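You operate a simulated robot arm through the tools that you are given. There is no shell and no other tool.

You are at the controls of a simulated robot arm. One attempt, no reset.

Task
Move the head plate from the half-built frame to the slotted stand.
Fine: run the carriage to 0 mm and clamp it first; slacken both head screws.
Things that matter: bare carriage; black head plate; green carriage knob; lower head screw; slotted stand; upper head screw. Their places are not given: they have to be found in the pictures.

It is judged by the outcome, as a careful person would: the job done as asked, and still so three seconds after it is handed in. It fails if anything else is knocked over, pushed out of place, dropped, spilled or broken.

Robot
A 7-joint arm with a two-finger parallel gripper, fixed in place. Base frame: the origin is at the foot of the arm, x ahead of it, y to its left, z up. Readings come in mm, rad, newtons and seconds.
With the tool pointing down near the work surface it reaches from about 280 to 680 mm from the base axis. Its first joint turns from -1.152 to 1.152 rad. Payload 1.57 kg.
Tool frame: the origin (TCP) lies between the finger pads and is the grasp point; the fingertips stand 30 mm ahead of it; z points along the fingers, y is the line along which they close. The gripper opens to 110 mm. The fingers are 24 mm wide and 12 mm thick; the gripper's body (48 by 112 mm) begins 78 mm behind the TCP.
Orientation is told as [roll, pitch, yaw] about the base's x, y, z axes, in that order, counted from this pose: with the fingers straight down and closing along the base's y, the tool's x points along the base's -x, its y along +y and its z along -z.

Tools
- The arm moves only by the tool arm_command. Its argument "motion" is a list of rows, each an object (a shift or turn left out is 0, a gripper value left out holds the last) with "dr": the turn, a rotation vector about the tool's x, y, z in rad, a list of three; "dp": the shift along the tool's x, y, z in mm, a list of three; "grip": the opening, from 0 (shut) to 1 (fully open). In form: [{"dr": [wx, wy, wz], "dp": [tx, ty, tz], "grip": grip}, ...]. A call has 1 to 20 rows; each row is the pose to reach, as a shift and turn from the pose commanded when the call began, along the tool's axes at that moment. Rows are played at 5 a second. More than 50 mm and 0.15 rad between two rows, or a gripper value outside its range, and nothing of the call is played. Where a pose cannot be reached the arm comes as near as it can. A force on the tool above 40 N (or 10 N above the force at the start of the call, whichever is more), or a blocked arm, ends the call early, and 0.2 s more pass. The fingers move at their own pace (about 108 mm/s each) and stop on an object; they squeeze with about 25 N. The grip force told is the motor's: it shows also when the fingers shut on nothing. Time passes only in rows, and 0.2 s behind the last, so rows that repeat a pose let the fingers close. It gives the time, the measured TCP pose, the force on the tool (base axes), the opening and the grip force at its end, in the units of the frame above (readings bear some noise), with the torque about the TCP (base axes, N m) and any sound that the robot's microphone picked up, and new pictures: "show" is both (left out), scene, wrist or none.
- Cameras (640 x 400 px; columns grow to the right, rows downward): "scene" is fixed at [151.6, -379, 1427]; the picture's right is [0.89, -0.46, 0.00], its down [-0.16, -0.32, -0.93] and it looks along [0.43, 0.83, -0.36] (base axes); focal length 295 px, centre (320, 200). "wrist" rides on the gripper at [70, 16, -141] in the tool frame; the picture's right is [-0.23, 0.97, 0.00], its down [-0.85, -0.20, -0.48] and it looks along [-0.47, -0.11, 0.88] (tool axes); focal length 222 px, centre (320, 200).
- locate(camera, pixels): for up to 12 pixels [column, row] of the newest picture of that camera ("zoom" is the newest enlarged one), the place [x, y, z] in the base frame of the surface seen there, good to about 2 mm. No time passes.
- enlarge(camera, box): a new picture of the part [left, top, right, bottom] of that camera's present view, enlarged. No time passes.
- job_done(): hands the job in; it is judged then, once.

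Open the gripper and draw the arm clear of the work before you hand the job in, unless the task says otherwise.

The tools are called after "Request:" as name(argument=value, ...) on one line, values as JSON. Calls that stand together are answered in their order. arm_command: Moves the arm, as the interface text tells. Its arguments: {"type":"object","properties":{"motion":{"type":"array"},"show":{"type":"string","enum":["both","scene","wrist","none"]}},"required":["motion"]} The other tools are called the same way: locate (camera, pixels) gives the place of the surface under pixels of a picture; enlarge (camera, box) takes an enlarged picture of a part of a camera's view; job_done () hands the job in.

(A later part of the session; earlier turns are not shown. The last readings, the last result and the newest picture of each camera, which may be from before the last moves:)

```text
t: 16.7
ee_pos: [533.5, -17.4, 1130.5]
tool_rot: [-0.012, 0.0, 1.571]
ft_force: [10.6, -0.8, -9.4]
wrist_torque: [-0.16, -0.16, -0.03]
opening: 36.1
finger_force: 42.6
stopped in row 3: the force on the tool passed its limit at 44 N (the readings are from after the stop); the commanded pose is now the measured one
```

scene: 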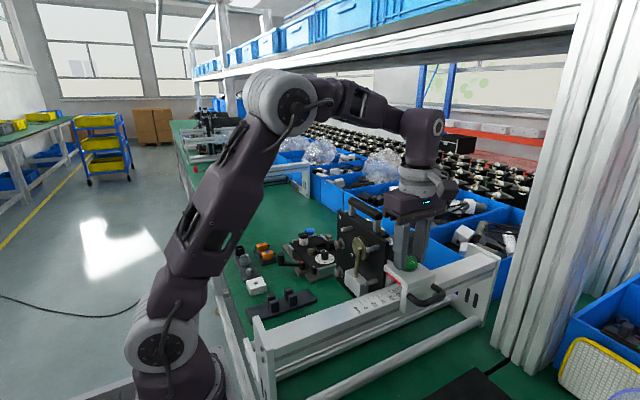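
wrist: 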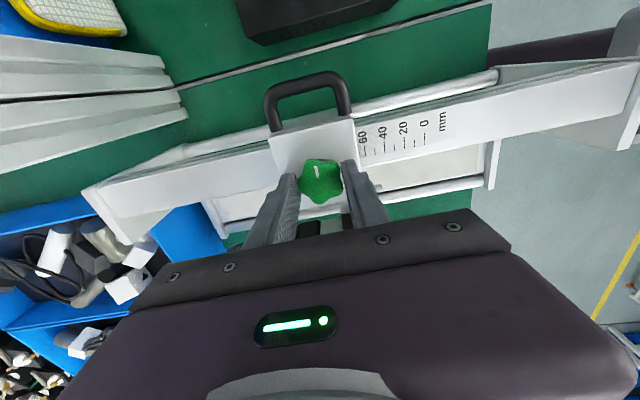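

The carriage hardly moved at 44 N, so it is presently clamped. I turn the knob counter-clockwise (seen from above) in small steps and watch the torque.

Request:
arm_command(motion=[{"dr": [0, 0, -0.08], "grip": 0}, {"dr": [0, 0, -0.16], "grip": 0}, {"dr": [0, 0, -0.24], "grip": 0}, {"dr": [0, 0, -0.32], "grip": 0}, {"dr": [0, 0, -0.4], "grip": 0}, {"dr": [0, 0, -0.4], "grip": 0}])

```text
t: 18.1
ee_pos: [533.6, -18.4, 1130.9]
tool_rot: [-0.011, 0.006, 1.971]
ft_force: [16.9, 1.5, -3.9]
wrist_torque: [-0.04, -0.43, -0.02]
opening: 35.9
finger_force: 42.9
```

scene: 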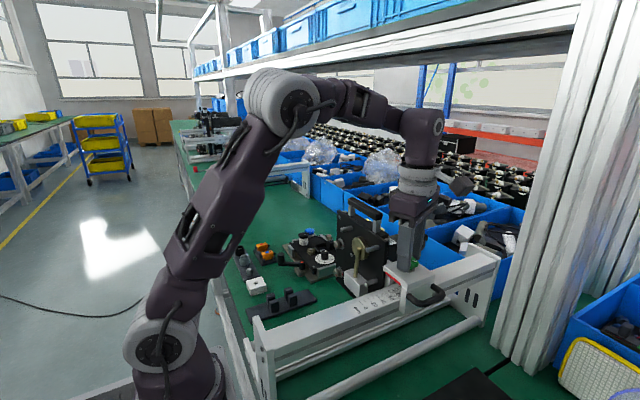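
wrist: 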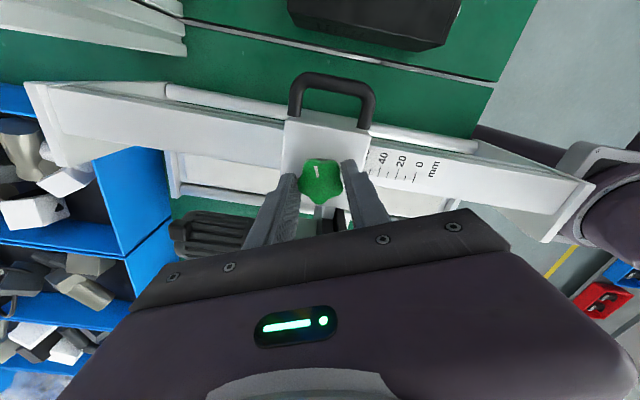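

The knob turned 0.4 rad along with the gripper at little torque. I continue counter-clockwise by 0.6 rad.

Request:
arm_command(motion=[{"dr": [0, 0, -0.1], "dp": [0, -0.3, 0], "grip": 0}, {"dr": [0, 0, -0.2], "dp": [0, -0.6, 0], "grip": 0}, {"dr": [0, 0, -0.3], "dp": [0, -0.8, 0], "grip": 0}, {"dr": [0, 0, -0.4], "dp": [0, -1, 0], "grip": 0}, {"dr": [0, 0, -0.5], "dp": [0, -1, 0], "grip": 0}, {"dr": [0, 0, -0.6], "dp": [0, -1, 0], "grip": 0}, {"dr": [0, 0, -0.6], "dp": [0, -1, 0], "grip": 0}])

```text
t: 19.7
ee_pos: [532.6, -17.0, 1129.1]
tool_rot: [-0.007, 0.012, 2.572]
ft_force: [0.9, 2.2, 19.4]
wrist_torque: [-0.01, 0.21, -0.02]
opening: 36.1
finger_force: 42.3
```

scene: 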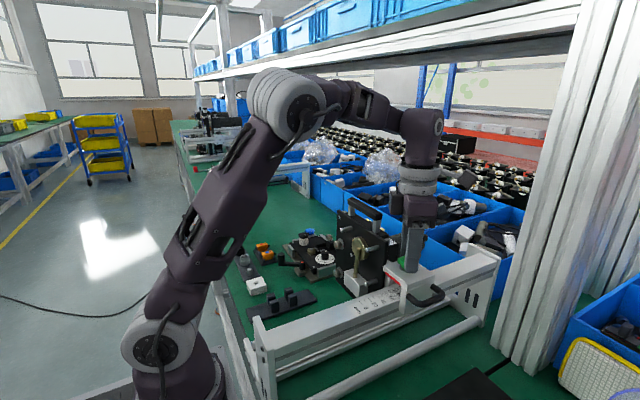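
wrist: 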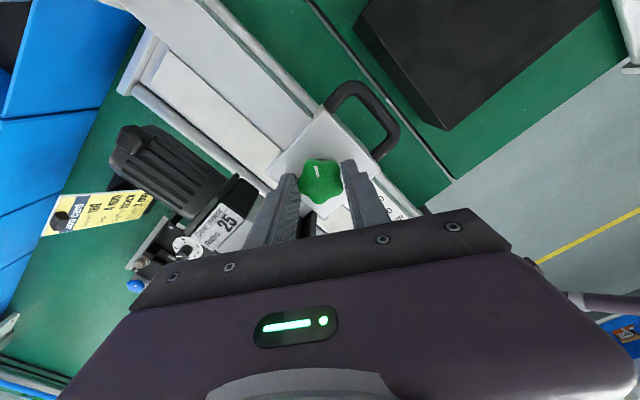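

The knob has been turned 1.0 rad counter-clockwise. I test-drag again 6 mm toward -x (slightly raised to relieve vertical force).

Request:
arm_command(motion=[{"dp": [0, 0, -0.8], "grip": 0}, {"dp": [-1.7, 1.1, -0.8], "grip": 0}, {"dp": [-3.4, 2.2, -0.8], "grip": 0}, {"dp": [-5, 3.2, -0.8], "grip": 0}, {"dp": [-5, 3.2, -0.8], "grip": 0}])

```text
t: 20.9
ee_pos: [527.4, -16.0, 1130.9]
tool_rot: [-0.007, 0.008, 2.57]
ft_force: [3.2, 0.4, -1.3]
wrist_torque: [0.2, 0.27, -0.02]
opening: 35.8
finger_force: 42.6
```

scene: 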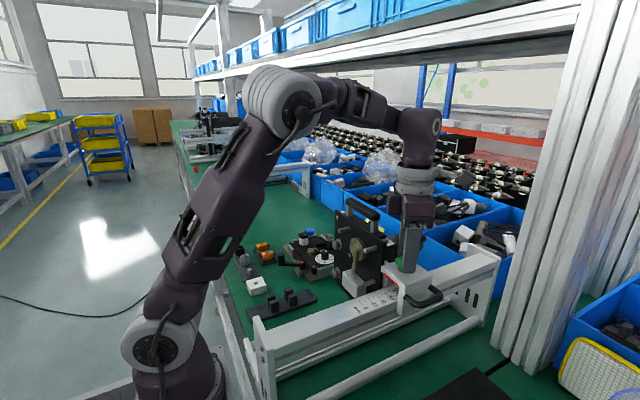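
wrist: 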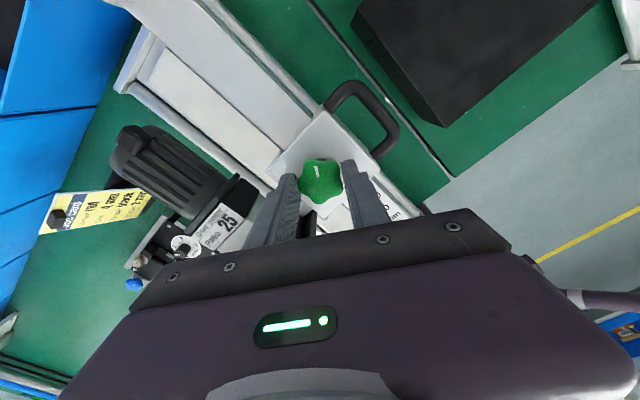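

The carriage now slides freely (about 3 N). I drag it 55 mm further toward -x in 5 mm steps.

Request:
arm_command(motion=[{"dp": [-4.2, 2.7, 0], "grip": 0}, {"dp": [-8.4, 5.4, 0], "grip": 0}, {"dp": [-12.6, 8.1, 0], "grip": 0}, {"dp": [-16.8, 10.8, 0], "grip": 0}, {"dp": [-21.0, 13.5, 0], "grip": 0}, {"dp": [-25.3, 16.2, 0], "grip": 0}, {"dp": [-29.5, 18.9, 0], "grip": 0}, {"dp": [-33.7, 21.6, 0], "grip": 0}, {"dp": [-37.9, 24.3, 0], "grip": 0}, {"dp": [-42.1, 27.0, 0], "grip": 0}, {"dp": [-46.3, 29.7, 0], "grip": 0}, {"dp": [-46.3, 29.7, 0], "grip": 0}])

```text
t: 23.5
ee_pos: [474.8, -16.0, 1130.6]
tool_rot: [-0.011, 0.016, 2.572]
ft_force: [29.4, 4.0, 1.9]
wrist_torque: [-0.39, -1.12, -0.02]
opening: 36.0
finger_force: 42.4
```

scene: 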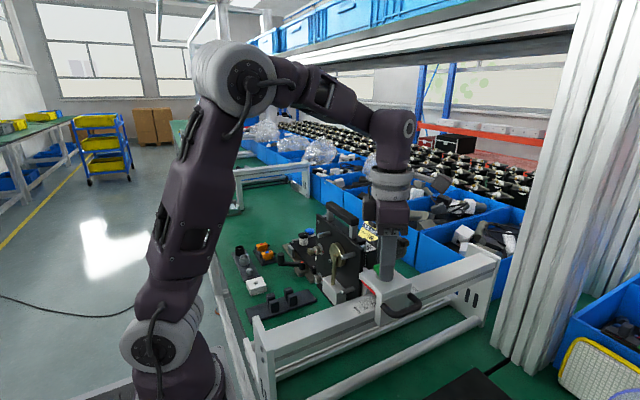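
wrist: 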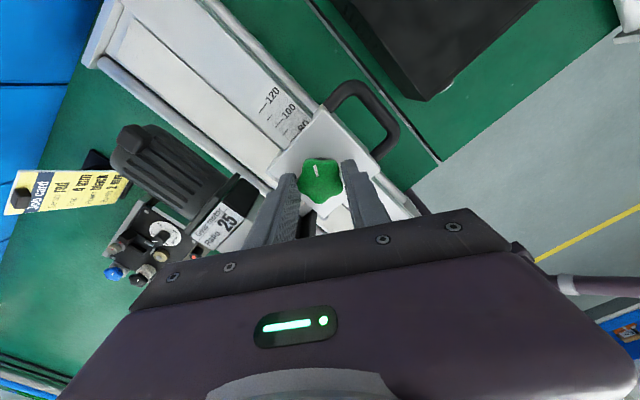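

The head rides along with the carriage; TCP x=474.8 with 29 N resistance. I enlarge the scene to read the pointer against the scale.

Request:
enlarge(camera="scene", box=[340, 275, 404, 315])

Request:
enlarge(camera="wrist", box=[300, 150, 420, 225])

```text
10.00 times, centred on (372, 295) of scene
```

zoom: 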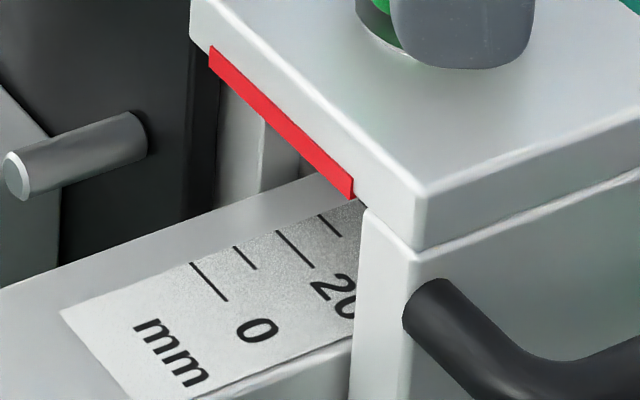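

```text
5.33 times, centred on (360, 188) of wrist
```

zoom: 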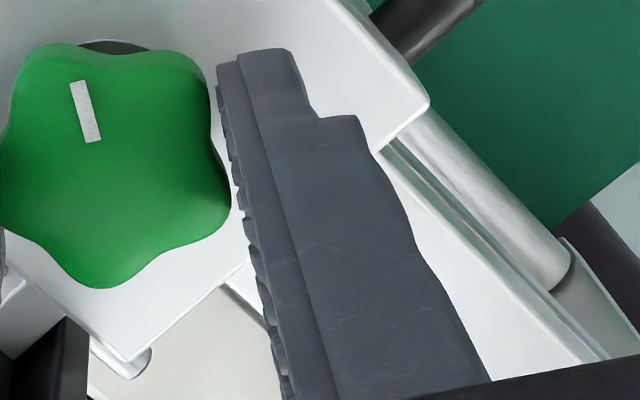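

I re-enlarge the scene picture and locate the pointer strip and ticks.

Request:
enlarge(camera="scene", box=[340, 275, 404, 315])

Request:
locate(camera="zoom", pixels=[[208, 282], [195, 267], [225, 299], [245, 258], [293, 248], [310, 265], [325, 225], [215, 60], [280, 115], [345, 185], [350, 192], [395, 300]])

```text
10.00 times, centred on (372, 295) of scene
```

zoom: 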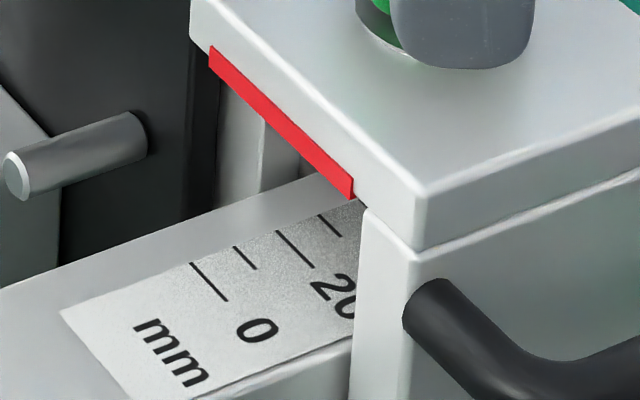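

```text
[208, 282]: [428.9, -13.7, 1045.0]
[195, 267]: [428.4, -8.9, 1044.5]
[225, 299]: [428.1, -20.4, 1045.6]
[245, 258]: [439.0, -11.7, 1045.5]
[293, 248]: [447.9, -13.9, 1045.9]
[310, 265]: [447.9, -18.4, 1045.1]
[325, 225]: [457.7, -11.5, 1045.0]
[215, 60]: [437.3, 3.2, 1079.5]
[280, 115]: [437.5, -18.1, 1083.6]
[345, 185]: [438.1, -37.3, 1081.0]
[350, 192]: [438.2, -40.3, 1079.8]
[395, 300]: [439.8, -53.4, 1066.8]
```

Pointer strip is at x≈437.8 and the 0 tick at x≈428.4, so about 9.5 mm remain. I move another 7.5 mm and re-measure.

Request:
arm_command(motion=[{"dp": [-2.1, 1.35, 0], "grip": 0}, {"dp": [-4.2, 2.7, 0], "grip": 0}, {"dp": [-6.3, 4.05, 0], "grip": 0}, {"dp": [-6.3, 4.05, 0], "grip": 0}, {"dp": [-6.3, 4.05, 0], "grip": 0}], show="scene")

Request:
enlarge(camera="scene", box=[336, 275, 400, 315])

```text
t: 24.1
ee_pos: [473.2, -15.1, 1130.5]
tool_rot: [-0.017, 0.022, 2.571]
ft_force: [8.5, 1.4, -2.2]
wrist_torque: [-0.12, -0.33, 0.02]
opening: 36.1
finger_force: 42.7
stopped in row 2: the force on the tool passed its limit at 41 N (the readings are from after the stop); the commanded pose is now the measured one
```

scene: 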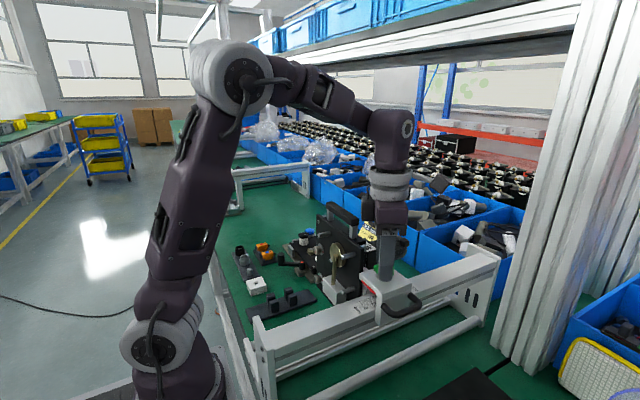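

```text
10.00 times, centred on (368, 295) of scene
```

zoom: 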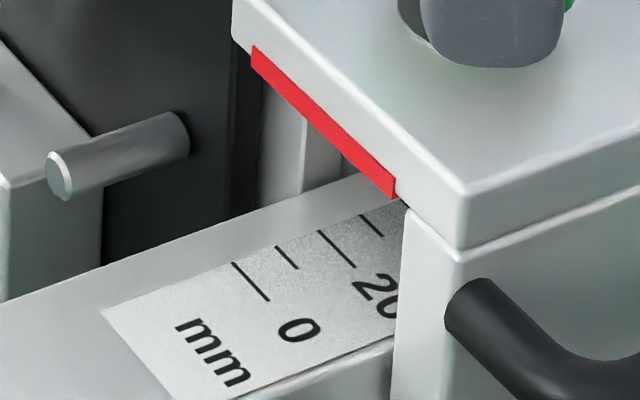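

The pull stopped at 41 N with the pointer still about 9.5 mm short. I check the scene around the head for anything in the way.

Request:
enlarge(camera="scene", box=[280, 190, 440, 310])

Request:
enlarge(camera="scene", box=[230, 270, 350, 360])

```text
3.33 times, centred on (360, 250) of scene
```

zoom: 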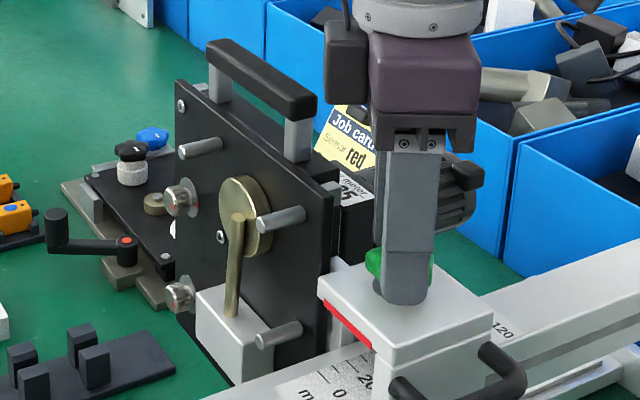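

```text
4.44 times, centred on (290, 315) of scene
```

zoom: 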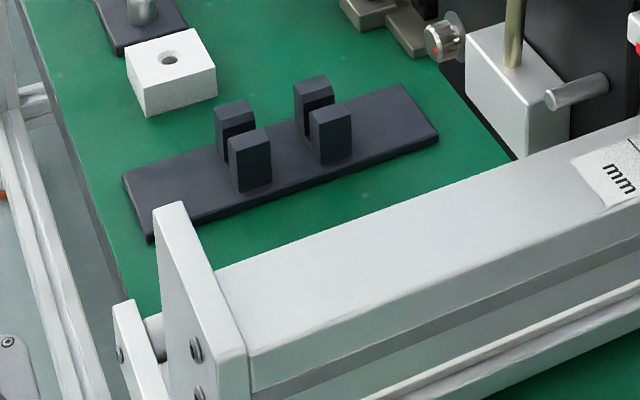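

Nothing visibly obstructs it, so residual clamp friction is likely. I turn the knob a further 0.5 rad counter-clockwise.

Request:
arm_command(motion=[{"dr": [0, 0, -0.1], "grip": 0}, {"dr": [0, 0, -0.2], "grip": 0}, {"dr": [0, 0, -0.3], "grip": 0}, {"dr": [0, 0, -0.4], "grip": 0}, {"dr": [0, 0, -0.5], "grip": 0}, {"dr": [0, 0, -0.5], "grip": 0}])

```text
t: 25.5
ee_pos: [473.8, -16.1, 1131.1]
tool_rot: [-0.006, 0.026, 3.073]
ft_force: [10.5, 2.9, 5.3]
wrist_torque: [0.04, -0.12, -0.02]
opening: 35.7
finger_force: 42.7
```

scene: 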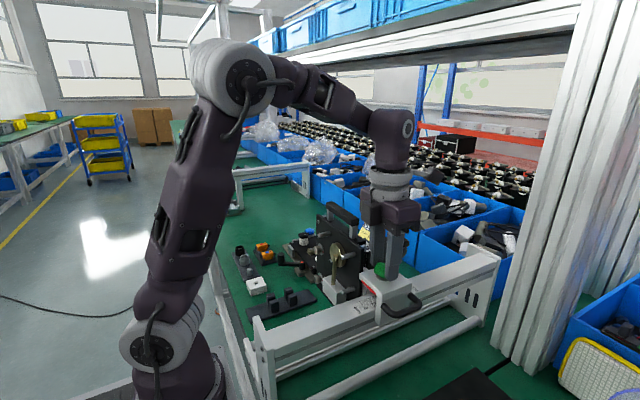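
wrist: 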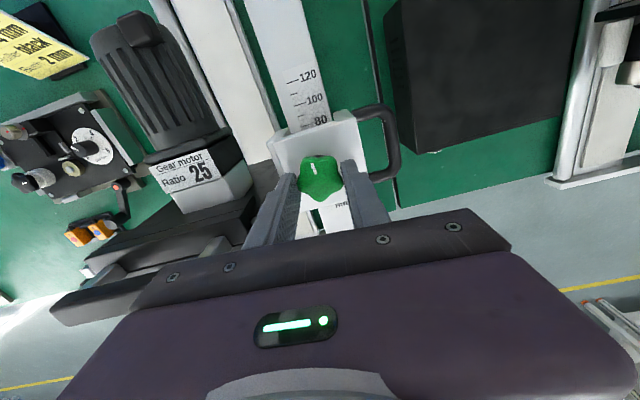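

The knob turned freely. I try pulling toward -x again by 5 mm.

Request:
arm_command(motion=[{"dp": [-1, 0.07, 0], "grip": 0}, {"dp": [-2, 0.14, 0], "grip": 0}, {"dp": [-3, 0.2, 0], "grip": 0}, {"dp": [-4, 0.27, 0], "grip": 0}, {"dp": [-5, 0.34, 0], "grip": 0}, {"dp": [-5, 0.34, 0], "grip": 0}], show="scene")

Request:
enlarge(camera="scene", box=[340, 275, 404, 315])

```text
t: 26.9
ee_pos: [469.3, -17.2, 1130.8]
tool_rot: [-0.006, 0.03, 3.07]
ft_force: [29.8, -2.1, 9.2]
wrist_torque: [-0.19, -0.86, -0.01]
opening: 35.9
finger_force: 42.4
```

scene: 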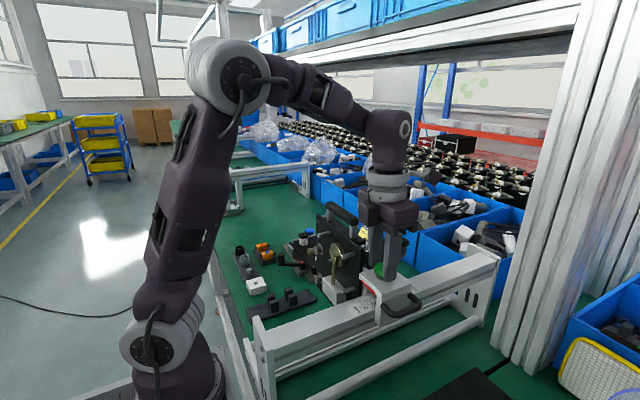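

```text
10.00 times, centred on (372, 295) of scene
```

zoom: 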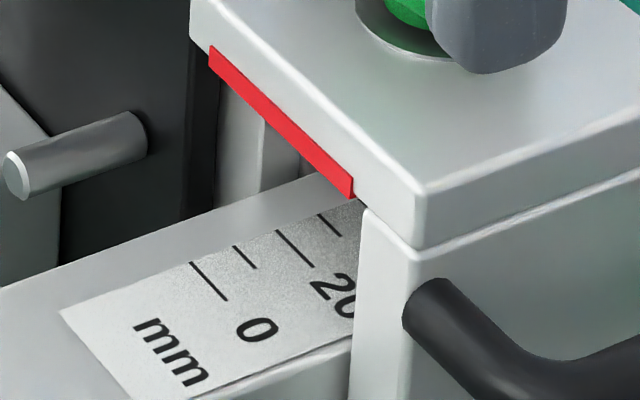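

The pointer has not moved at all, so something rigid stops the carriage about 9.5 mm short of zero. I unload, open the gripper and rise to inspect.

Request:
arm_command(motion=[{"dp": [2, 0, 0], "grip": 0}, {"dp": [4.5, -0.3, 0], "grip": 0}, {"dp": [4.5, -0.3, 0], "grip": 0.6}, {"dp": [4.5, -0.3, 0], "grip": 0.6}, {"dp": [4.5, -0.3, 0], "grip": 0.6}, {"dp": [4.5, -0.3, -30], "grip": 0.6}, {"dp": [4.5, -0.3, -70], "grip": 0.6}, {"dp": [4.5, -0.3, -110], "grip": 0.6}, {"dp": [4.5, -0.3, -110], "grip": 0.6}])

```text
t: 28.9
ee_pos: [470.0, -15.5, 1240.5]
tool_rot: [-0.005, 0.026, 3.071]
ft_force: [0.0, 0.3, -0.1]
wrist_torque: [0.0, 0.0, 0.0]
opening: 66.1
finger_force: 0.1
```

scene: 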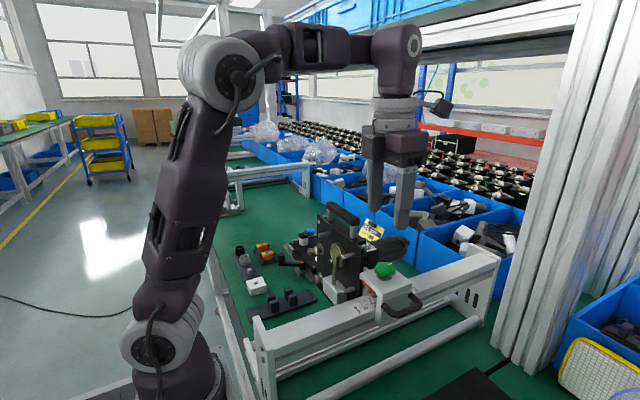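
wrist: 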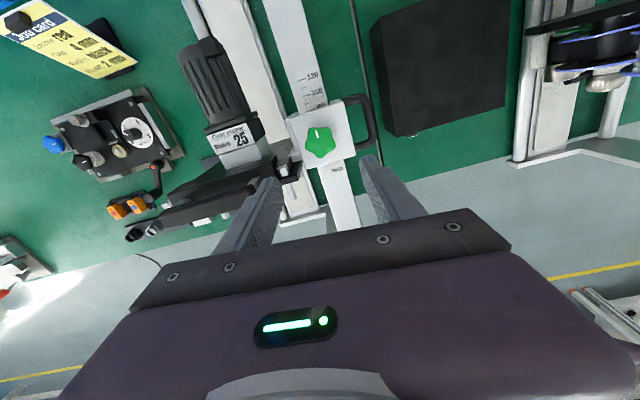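

Released cleanly. I enlarge this view from behind (yaw ~180°) of the carriage and the head's back.

Request:
enlarge(camera="wrist", box=[160, 60, 400, 230])

Request:
enlarge(camera="scene", box=[310, 190, 430, 310])

```text
2.35 times, centred on (280, 145) of wrist
```

zoom: 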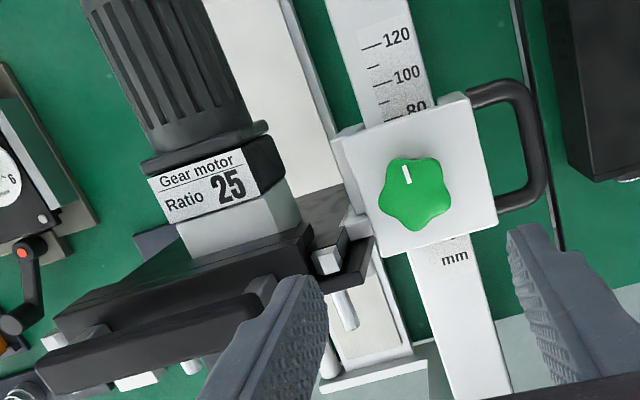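

```text
3.33 times, centred on (370, 250) of scene
```

zoom: 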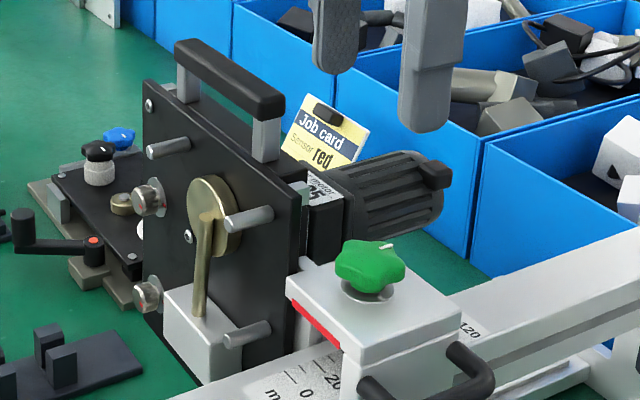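

The view shows no obvious blocker, so I'll test whether the carriage is free the other way. First I level the tool, then turn to yaw ≈1.83 where the knob's new lobe orientation (turned ~86°) suits the fingers.

Request:
arm_command(motion=[{"dr": [-0.005, -0.026, 0]}, {"dr": [-0.005, -0.026, 0]}], show="none")

Request:
arm_command(motion=[{"dr": [0, 0, 0.138]}, {"dr": [0, 0, 0.276]}, {"dr": [0, 0, 0.414]}, {"dr": [0, 0, 0.552]}, {"dr": [0, 0, 0.69]}, {"dr": [0, 0, 0.828]}, {"dr": [0, 0, 0.966]}, {"dr": [0, 0, 1.104]}, {"dr": [0, 0, 1.24]}, {"dr": [0, 0, 1.24]}])

```text
t: 29.5
ee_pos: [469.7, -15.0, 1238.8]
tool_rot: [0.0, -0.001, 3.072]
ft_force: [0.0, 0.1, 0.2]
wrist_torque: [0.03, 0.0, 0.0]
opening: 66.0
finger_force: 0.0
```

```text
t: 31.7
ee_pos: [468.7, -15.8, 1241.2]
tool_rot: [0.0, 0.001, 1.831]
ft_force: [0.8, -0.5, -0.3]
wrist_torque: [-0.05, -0.02, 0.01]
opening: 66.1
finger_force: 0.0
```

scene: 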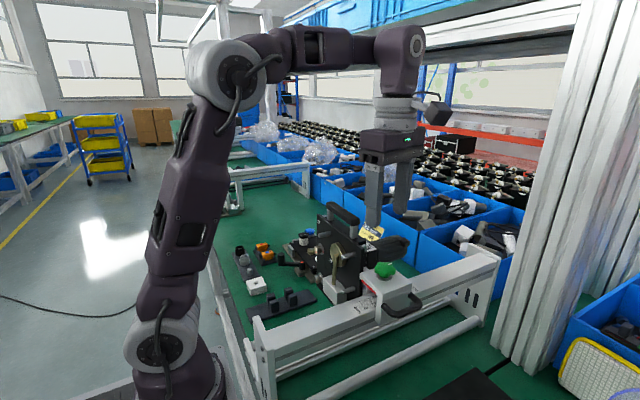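
wrist: 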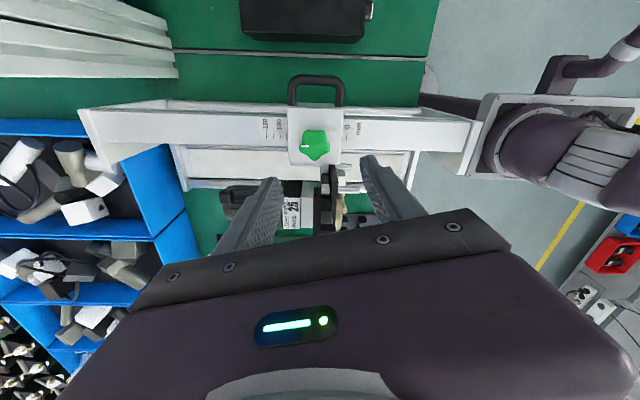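

I enlarge this straight-down view of carriage and scale.

Request:
enlarge(camera="wrist", box=[255, 70, 415, 220])

Request:
enlarge(camera="wrist", box=[283, 95, 379, 170])

```text
2.67 times, centred on (335, 145) of wrist
```

zoom: 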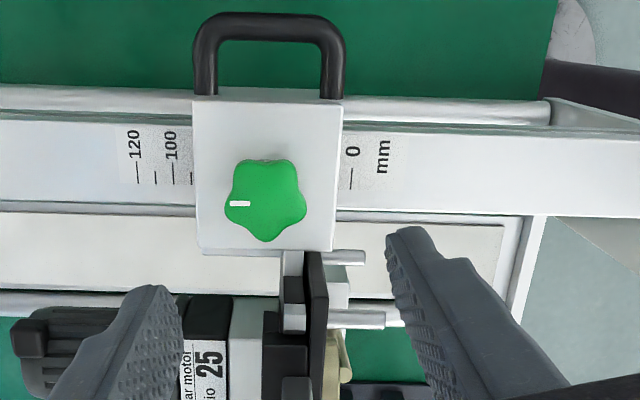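

```text
5.33 times, centred on (331, 132) of wrist
```

zoom: 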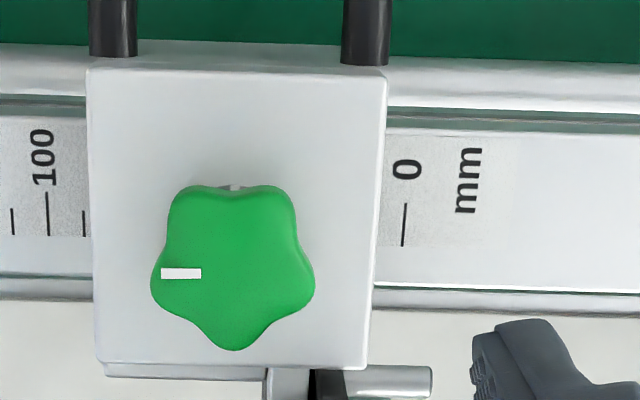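

The knob mark now points to +x (≈90° turned). I locate lobes and pointer edge here.

Request:
locate(camera="zoom", pixels=[[180, 195], [285, 193], [308, 285], [234, 345], [155, 280], [232, 265], [404, 225], [385, 120], [372, 320], [92, 200], [47, 215], [375, 360]])

```text
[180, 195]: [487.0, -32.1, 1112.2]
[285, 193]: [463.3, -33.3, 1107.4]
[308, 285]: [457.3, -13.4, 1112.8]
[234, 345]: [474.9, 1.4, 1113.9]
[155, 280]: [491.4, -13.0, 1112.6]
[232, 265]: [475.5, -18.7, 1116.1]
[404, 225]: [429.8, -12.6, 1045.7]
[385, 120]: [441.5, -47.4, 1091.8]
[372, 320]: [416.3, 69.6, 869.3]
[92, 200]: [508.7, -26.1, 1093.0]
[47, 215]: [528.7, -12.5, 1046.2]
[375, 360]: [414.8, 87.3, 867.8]
```

Knob centre is now ≈(474.8,-18) with a lobe axis near 18°, matching this yaw. I descend and grip it again.

Request:
arm_command(motion=[{"dp": [3.9, -4.5, 40], "grip": 0.6}, {"dp": [3.9, -4.5, 80], "grip": 0.6}, {"dp": [3.9, -4.5, 100], "grip": 0.6}, {"dp": [3.9, -4.5, 111], "grip": 0.6}, {"dp": [3.9, -4.5, 111], "grip": 0.6}, {"dp": [3.9, -4.5, 111], "grip": 0}, {"dp": [3.9, -4.5, 111], "grip": 0}, {"dp": [3.9, -4.5, 111], "grip": 0}, {"dp": [3.9, -4.5, 111], "grip": 0}], show="wrist")

```text
t: 33.7
ee_pos: [475.0, -17.4, 1127.2]
tool_rot: [0.0, 0.0, 1.833]
ft_force: [19.5, 7.0, -3.6]
wrist_torque: [0.23, -0.43, -0.02]
opening: 36.0
finger_force: 42.2
```

wrist: 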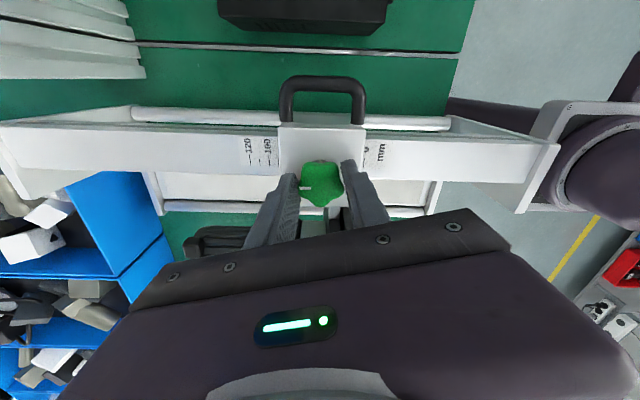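

Gripped, with 19 N pushing toward -x at rest. I test movement toward +x by 6 mm to tell a stop from friction.

Request:
arm_command(motion=[{"dp": [0.5, -1.9, 0], "grip": 0}, {"dp": [1.0, -3.9, 0], "grip": 0}, {"dp": [1.5, -5.8, 0], "grip": 0}, {"dp": [1.5, -5.8, 0], "grip": 0}], show="scene")

Request:
enlarge(camera="scene", box=[340, 275, 404, 315])

```text
t: 34.7
ee_pos: [479.2, -17.9, 1128.7]
tool_rot: [0.003, -0.002, 1.833]
ft_force: [-4.9, 12.6, -7.7]
wrist_torque: [0.79, 0.48, 0.0]
opening: 35.7
finger_force: 42.2
```

scene: 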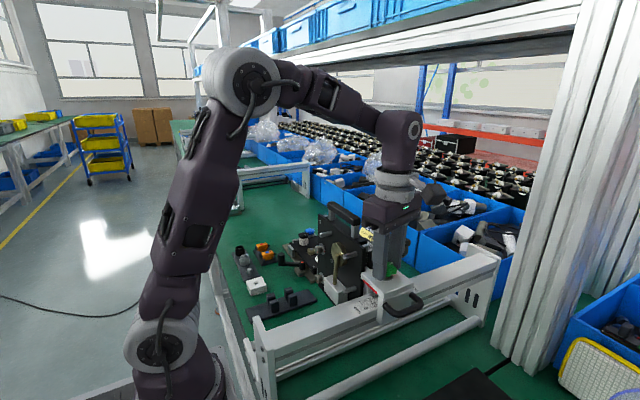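

```text
10.00 times, centred on (372, 295) of scene
```

zoom: 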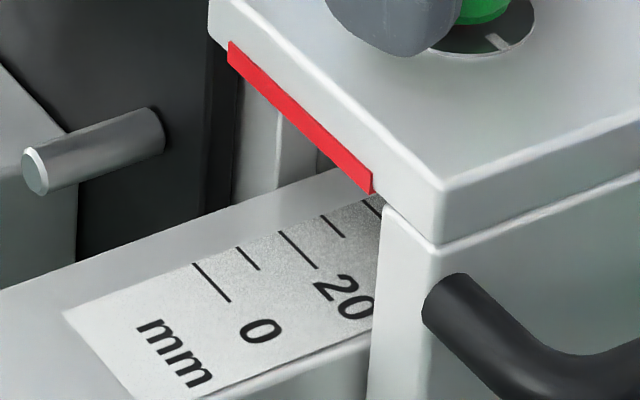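

The carriage moves freely toward +x, so there is a hard stop in -x. I zoom on the lower part of the carriage and rail in the scene for an obstruction.

Request:
enlarge(camera="scene", box=[300, 270, 460, 370])

Request:
enlarge(camera="scene", box=[300, 195, 400, 310])

```text
4.00 times, centred on (380, 320) of scene
```

zoom: 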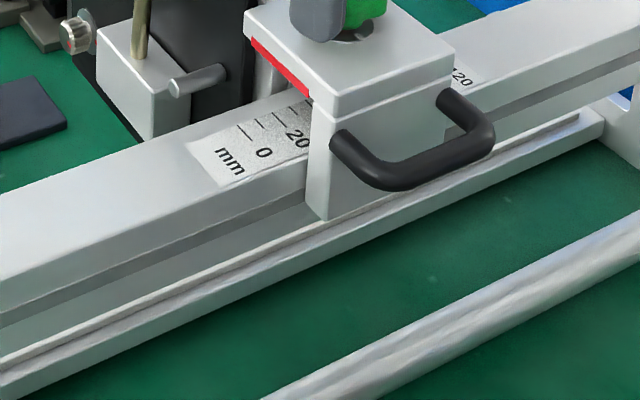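

```text
3.48 times, centred on (350, 252) of scene
```

zoom: 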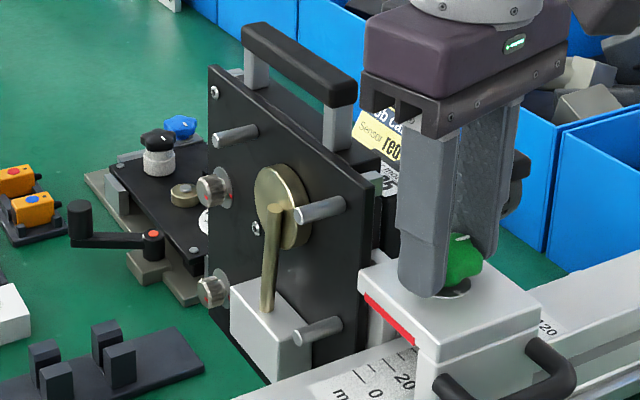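

I release the knob and go look from the +y side at low angle to find what the head/carriage runs into.

Request:
arm_command(motion=[{"dp": [0, 0, 0], "grip": 0.6}, {"dp": [0, 0, 0], "grip": 0.6}, {"dp": [0, 0, -40], "grip": 0.6}, {"dp": [0, 0, -80], "grip": 0.6}, {"dp": [0, 0, -120], "grip": 0.6}, {"dp": [0, 0, -130], "dr": [0, 0, 0.13], "grip": 0.6}, {"dp": [0, 0, -130], "dr": [0, 0, 0.27], "grip": 0.6}, {"dp": [0, 0, -130], "dr": [0, 0, 0.41], "grip": 0.6}, {"dp": [0, 0, -130], "dr": [0, 0, 0.55], "grip": 0.6}, {"dp": [0, 0, -130], "dr": [0, 0, 0.69], "grip": 0.6}, {"dp": [0, 0, -130], "dr": [0, 0, 0.83], "grip": 0.6}, {"dp": [0, 0, -130], "dr": [0, 0, 0.97], "grip": 0.6}, {"dp": [0, 0, -130], "dr": [0, 0, 1.11], "grip": 0.6}, {"dp": [0, 0, -130], "dr": [0, 0, 1.25], "grip": 0.6}, {"dp": [0, 0, -130], "dr": [0, 0, 1.39], "grip": 0.6}, {"dp": [0, 0, -130], "dr": [0, 0, 1.53], "grip": 0.6}, {"dp": [0, 0, -130], "dr": [0, 0, 1.67], "grip": 0.6}, {"dp": [0, 0, -130], "dr": [0, 0, 1.81], "grip": 0.6}, {"dp": [0, 0, -130], "dr": [0, 0, 1.833], "grip": 0.6}])

```text
t: 38.7
ee_pos: [481.1, -18.5, 1259.7]
tool_rot: [0.001, 0.002, -0.004]
ft_force: [-0.5, 0.5, -0.5]
wrist_torque: [-0.01, 0.01, -0.03]
opening: 66.0
finger_force: 0.1
```

scene: 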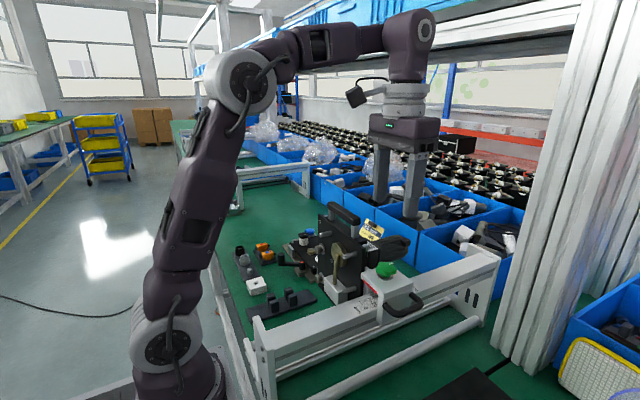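
wrist: 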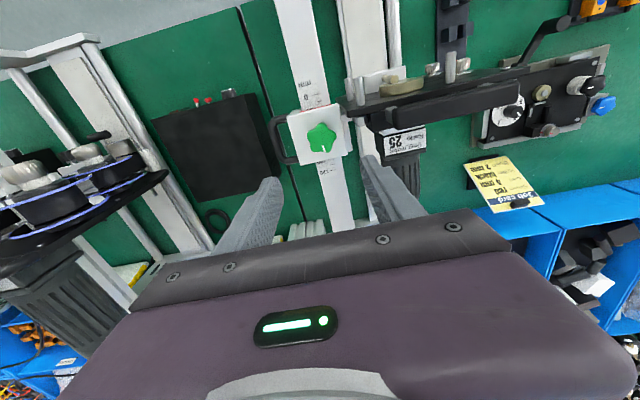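

At yaw 0 I can see the carriage front and scale at (310,110). I enlarge this.

Request:
enlarge(camera="wrist", box=[260, 40, 420, 165])

Request:
enlarge(camera="wrist", box=[330, 30, 490, 155])

```text
3.20 times, centred on (340, 102) of wrist
```

zoom: 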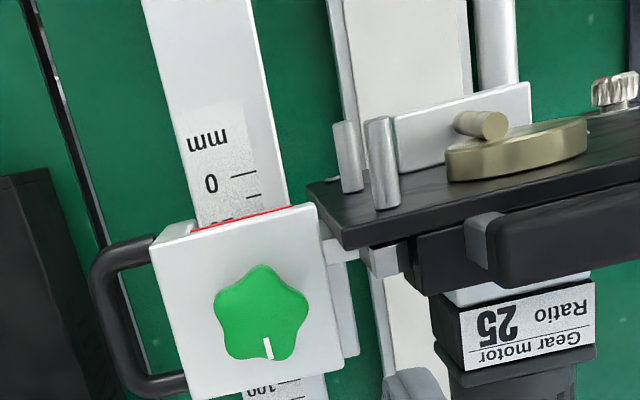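

```text
3.20 times, centred on (410, 92) of wrist
```

zoom: 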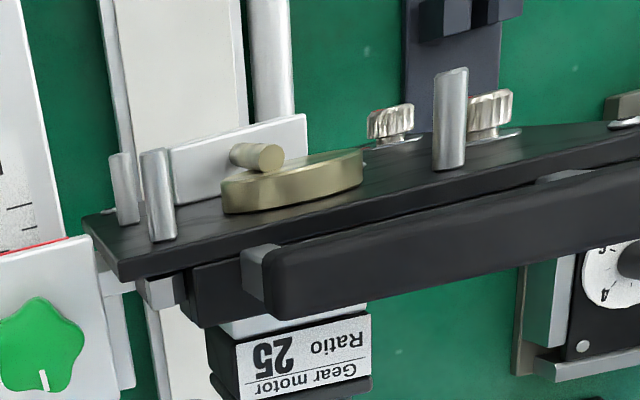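

Nothing obvious from here. I go around to the +y side at yaw −90°.

Request:
arm_command(motion=[{"dp": [4, 24, 0], "dr": [0, 0, 0.131], "grip": 0.3}, {"dp": [8, 48, 0], "dr": [0, 0, 0.262], "grip": 0.3}, {"dp": [12, 72, 0], "dr": [0, 0, 0.393], "grip": 0.3}, {"dp": [16, 96, 0], "dr": [0, 0, 0.524], "grip": 0.3}, {"dp": [20, 120, 0], "dr": [0, 0, 0.655], "grip": 0.3}, {"dp": [24, 144, 0], "dr": [0, 0, 0.786], "grip": 0.3}, {"dp": [28, 168, 0], "dr": [0, 0, 0.916], "grip": 0.3}, {"dp": [32, 192, 0], "dr": [0, 0, 1.047], "grip": 0.3}, {"dp": [36, 216, 0], "dr": [0, 0, 1.178], "grip": 0.3}, {"dp": [40, 240, 0], "dr": [0, 0, 1.309], "grip": 0.3}, {"dp": [44, 260, 0], "dr": [0, 0, 1.44], "grip": 0.3}, {"dp": [50, 280, 0], "dr": [0, 0, 1.567], "grip": 0.3}, {"dp": [50, 280, 0], "dr": [0, 0, 1.567], "grip": 0.3}], show="none")

Request:
arm_command(motion=[{"dp": [0, 0, 30], "dr": [0, -0.125, 0]}, {"dp": [0, 0, 60], "dr": [0, -0.25, 0]}, {"dp": [0, 0, 90], "dr": [0, -0.375, 0]}, {"dp": [10, 0, 120], "dr": [0, -0.5, 0]}, {"dp": [15, 0, 150], "dr": [0, -0.6, 0]}, {"dp": [15, 0, 150], "dr": [0, -0.6, 0]}])

```text
t: 41.5
ee_pos: [430.4, 261.7, 1259.7]
tool_rot: [-0.001, 0.0, -1.569]
ft_force: [0.5, 0.0, 0.2]
wrist_torque: [-0.03, -0.02, -0.02]
opening: 33.0
finger_force: 0.0
```

```text
t: 42.9
ee_pos: [428.8, 275.5, 1106.6]
tool_rot: [-0.001, -0.602, -1.569]
ft_force: [0.0, -1.0, -0.2]
wrist_torque: [0.0, 0.02, 0.0]
opening: 33.0
finger_force: 0.2
```

scene: 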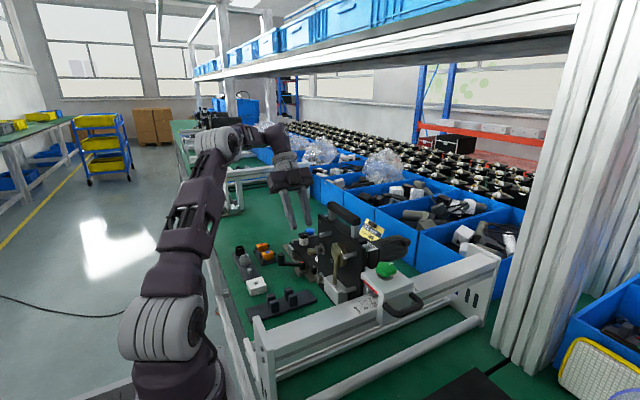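
wrist: 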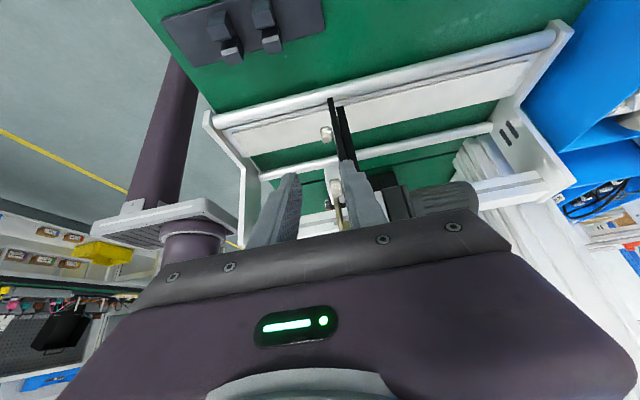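

From here the plate's lower corner is at (335,105) with space below it. I enlarge the region beneath and before the head.

Request:
enlarge(camera="wrist", box=[240, 80, 432, 215])

Request:
enlarge(camera="wrist", box=[290, 90, 386, 165])

```text
2.96 times, centred on (336, 148) of wrist
```

zoom: 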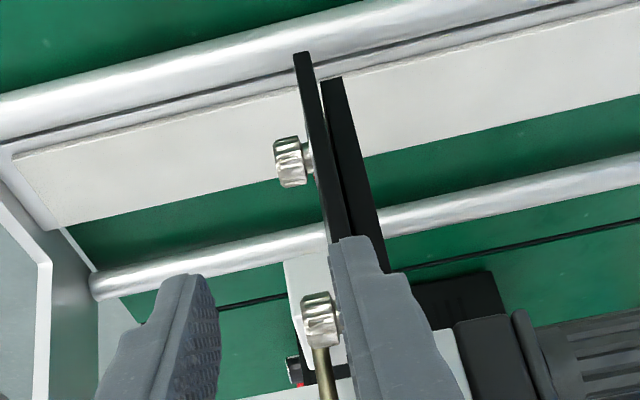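

```text
5.33 times, centred on (338, 128) of wrist
```

zoom: 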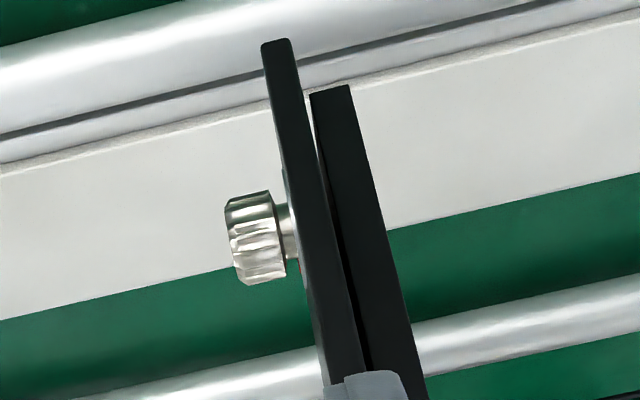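

No obstruction under the head. I move to x≈340 on the near side of the head to look along the rail's +y face and the carriage front.

Request:
arm_command(motion=[{"dp": [0, -45, 0]}, {"dp": [0, -89, 0]}, {"dp": [-23, -89, 24]}, {"dp": [-46, -89, 48]}, {"dp": [-69, -89, 72]}, {"dp": [-92, -89, 96]}, {"dp": [-115, -89, 118]}, {"dp": [-115, -89, 118]}])

```text
t: 44.7
ee_pos: [342.3, 114.3, 1076.7]
tool_rot: [-0.001, -0.601, -1.568]
ft_force: [-0.6, -0.6, 0.0]
wrist_torque: [0.0, 0.03, -0.03]
opening: 32.9
finger_force: 0.0
```

scene: 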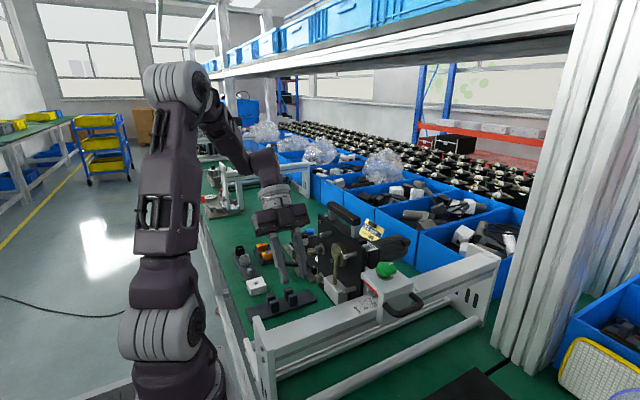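
wrist: 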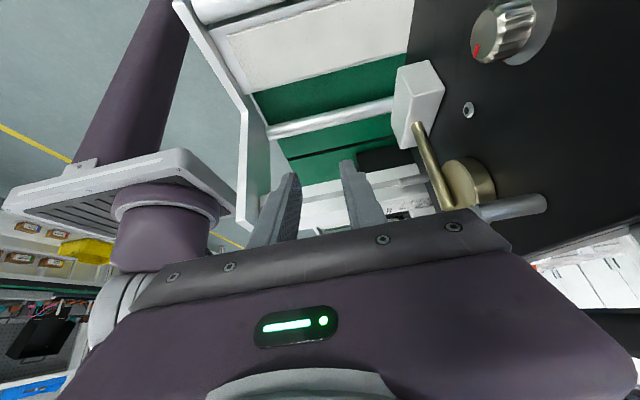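

Request:
enlarge(camera="wrist", box=[230, 80, 470, 235])

Request:
enlarge(camera="wrist", box=[340, 130, 470, 225])

```text
2.58 times, centred on (350, 158) of wrist
```

zoom: 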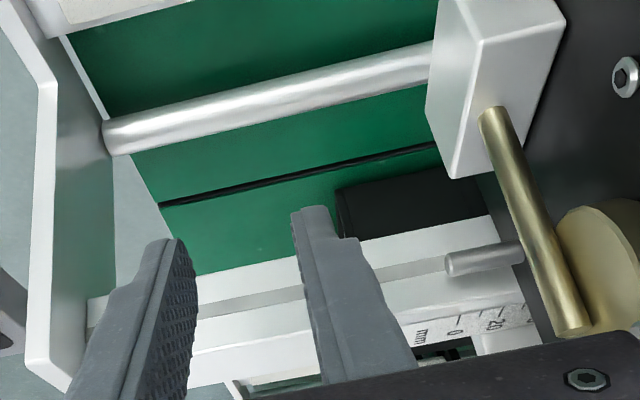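

```text
4.21 times, centred on (405, 178) of wrist
```

zoom: 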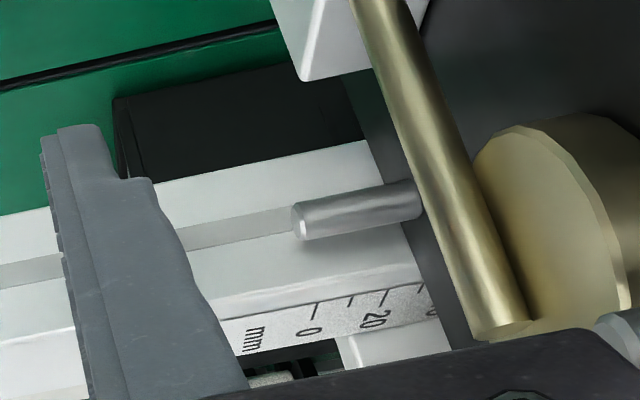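

I see no stop on the rail here either. I locate the white block, pegs and rail features in this view to check clearances.

Request:
enlarge(camera="wrist", box=[230, 40, 470, 190])

Request:
locate(camera="wrist", pixels=[[397, 68], [412, 62], [441, 93], [395, 120], [402, 148], [425, 180], [450, 205], [470, 180], [400, 190], [380, 160], [410, 140], [390, 105]])

```text
2.67 times, centred on (350, 115) of wrist
```

zoom: 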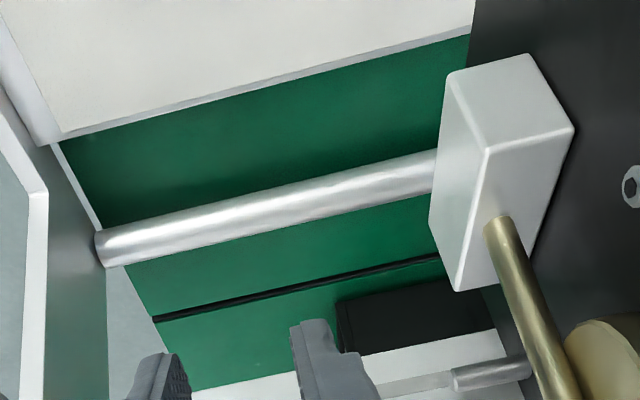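

```text
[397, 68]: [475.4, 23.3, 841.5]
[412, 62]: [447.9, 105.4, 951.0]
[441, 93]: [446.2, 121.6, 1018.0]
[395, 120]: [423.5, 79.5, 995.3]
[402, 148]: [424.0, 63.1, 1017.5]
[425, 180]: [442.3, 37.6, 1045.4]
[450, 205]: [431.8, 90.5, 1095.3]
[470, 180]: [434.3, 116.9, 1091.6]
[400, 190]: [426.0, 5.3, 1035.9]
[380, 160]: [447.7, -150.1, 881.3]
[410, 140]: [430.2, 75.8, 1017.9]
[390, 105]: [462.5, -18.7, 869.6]
```

I'll retry the pull carefully. First I back the arm up out of this pose and return above the knob.

Request:
arm_command(motion=[{"dp": [15, 0, -40]}, {"dp": [40, 0, -80]}, {"dp": [60, 0, -120]}, {"dp": [60, 0, -160], "dr": [0, 0.15, 0]}, {"dp": [60, 0, -190], "dr": [0, 0.3, 0]}, {"dp": [60, 0, -200], "dr": [0, 0.45, 0]}, {"dp": [60, 0, -200], "dr": [0, 0.6, 0]}, {"dp": [60, 0, -200], "dr": [0, 0.6, 0]}], show="none")

```text
t: 46.5
ee_pos: [341.2, 275.5, 1209.3]
tool_rot: [-0.001, 0.002, -1.57]
ft_force: [0.2, 0.3, -0.8]
wrist_torque: [-0.03, -0.01, -0.04]
opening: 32.9
finger_force: 0.0
```

I move above the knob at yaw ≈ −72° (lobe axis 18°), passing over the head at z≈1260.

Request:
arm_command(motion=[{"dp": [0, 0, -45], "grip": 0.6}, {"dp": [-30, 14, -55], "dr": [0, 0, -0.03], "grip": 0.6}, {"dp": [-68, 32, -55], "dr": [0, 0, -0.07], "grip": 0.6}, {"dp": [-106, 50, -55], "dr": [0, 0, -0.11], "grip": 0.6}, {"dp": [-144, 68, -55], "dr": [0, 0, -0.15], "grip": 0.6}, {"dp": [-182, 86, -55], "dr": [0, 0, -0.19], "grip": 0.6}, {"dp": [-220, 104, -55], "dr": [0, 0, -0.23], "grip": 0.6}, {"dp": [-258, 122, -55], "dr": [0, 0, -0.27], "grip": 0.6}, {"dp": [-293, 138, -55], "dr": [0, 0, -0.313], "grip": 0.6}, {"dp": [-293, 138, -55], "dr": [0, 0, -0.313], "grip": 0.6}])

```text
t: 48.7
ee_pos: [480.7, -18.3, 1260.7]
tool_rot: [-0.003, 0.0, -1.254]
ft_force: [-0.6, -0.6, -0.2]
wrist_torque: [-0.01, -0.03, -0.01]
opening: 66.1
finger_force: 0.2
```

scene: 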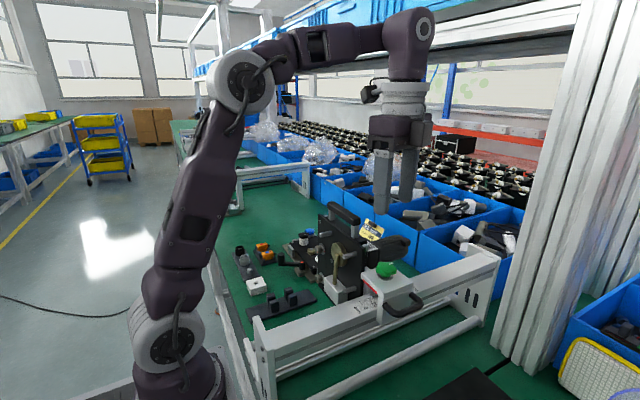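
wrist: 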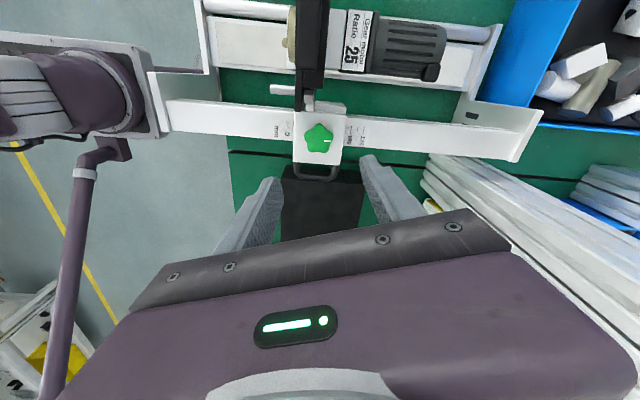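

I enlarge here: the camera looks nearly along the carriage front from the other side.

Request:
enlarge(camera="wrist", box=[262, 75, 378, 190])

Request:
locate(camera="zoom", pixels=[[322, 212], [300, 170], [370, 290], [200, 200], [228, 190]])

```text
3.48 times, centred on (320, 132) of wrist
```

zoom: 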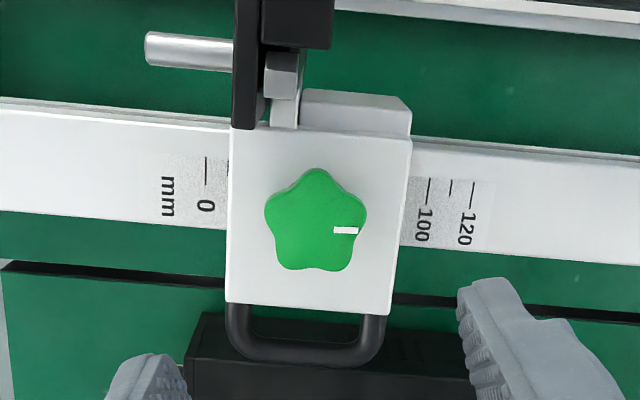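

```text
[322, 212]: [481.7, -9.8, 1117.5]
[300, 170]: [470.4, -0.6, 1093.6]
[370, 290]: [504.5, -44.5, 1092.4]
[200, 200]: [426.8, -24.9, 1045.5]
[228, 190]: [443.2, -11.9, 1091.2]
```

I locate lobes for a precise regrip.

Request:
locate(camera="zoom", pixels=[[318, 175], [360, 210], [338, 265], [287, 263], [271, 210], [232, 135], [228, 300], [392, 310], [408, 145], [205, 170], [429, 190], [316, 225]])

```text
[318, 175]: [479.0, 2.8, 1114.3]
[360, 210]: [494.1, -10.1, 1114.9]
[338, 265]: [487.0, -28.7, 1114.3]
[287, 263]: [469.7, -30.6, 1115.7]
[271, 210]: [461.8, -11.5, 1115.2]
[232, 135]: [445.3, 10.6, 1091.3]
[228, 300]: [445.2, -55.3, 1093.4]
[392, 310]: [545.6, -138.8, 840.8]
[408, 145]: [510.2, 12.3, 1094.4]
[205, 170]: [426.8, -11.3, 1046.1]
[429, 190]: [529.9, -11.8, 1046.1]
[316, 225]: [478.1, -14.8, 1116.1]
```

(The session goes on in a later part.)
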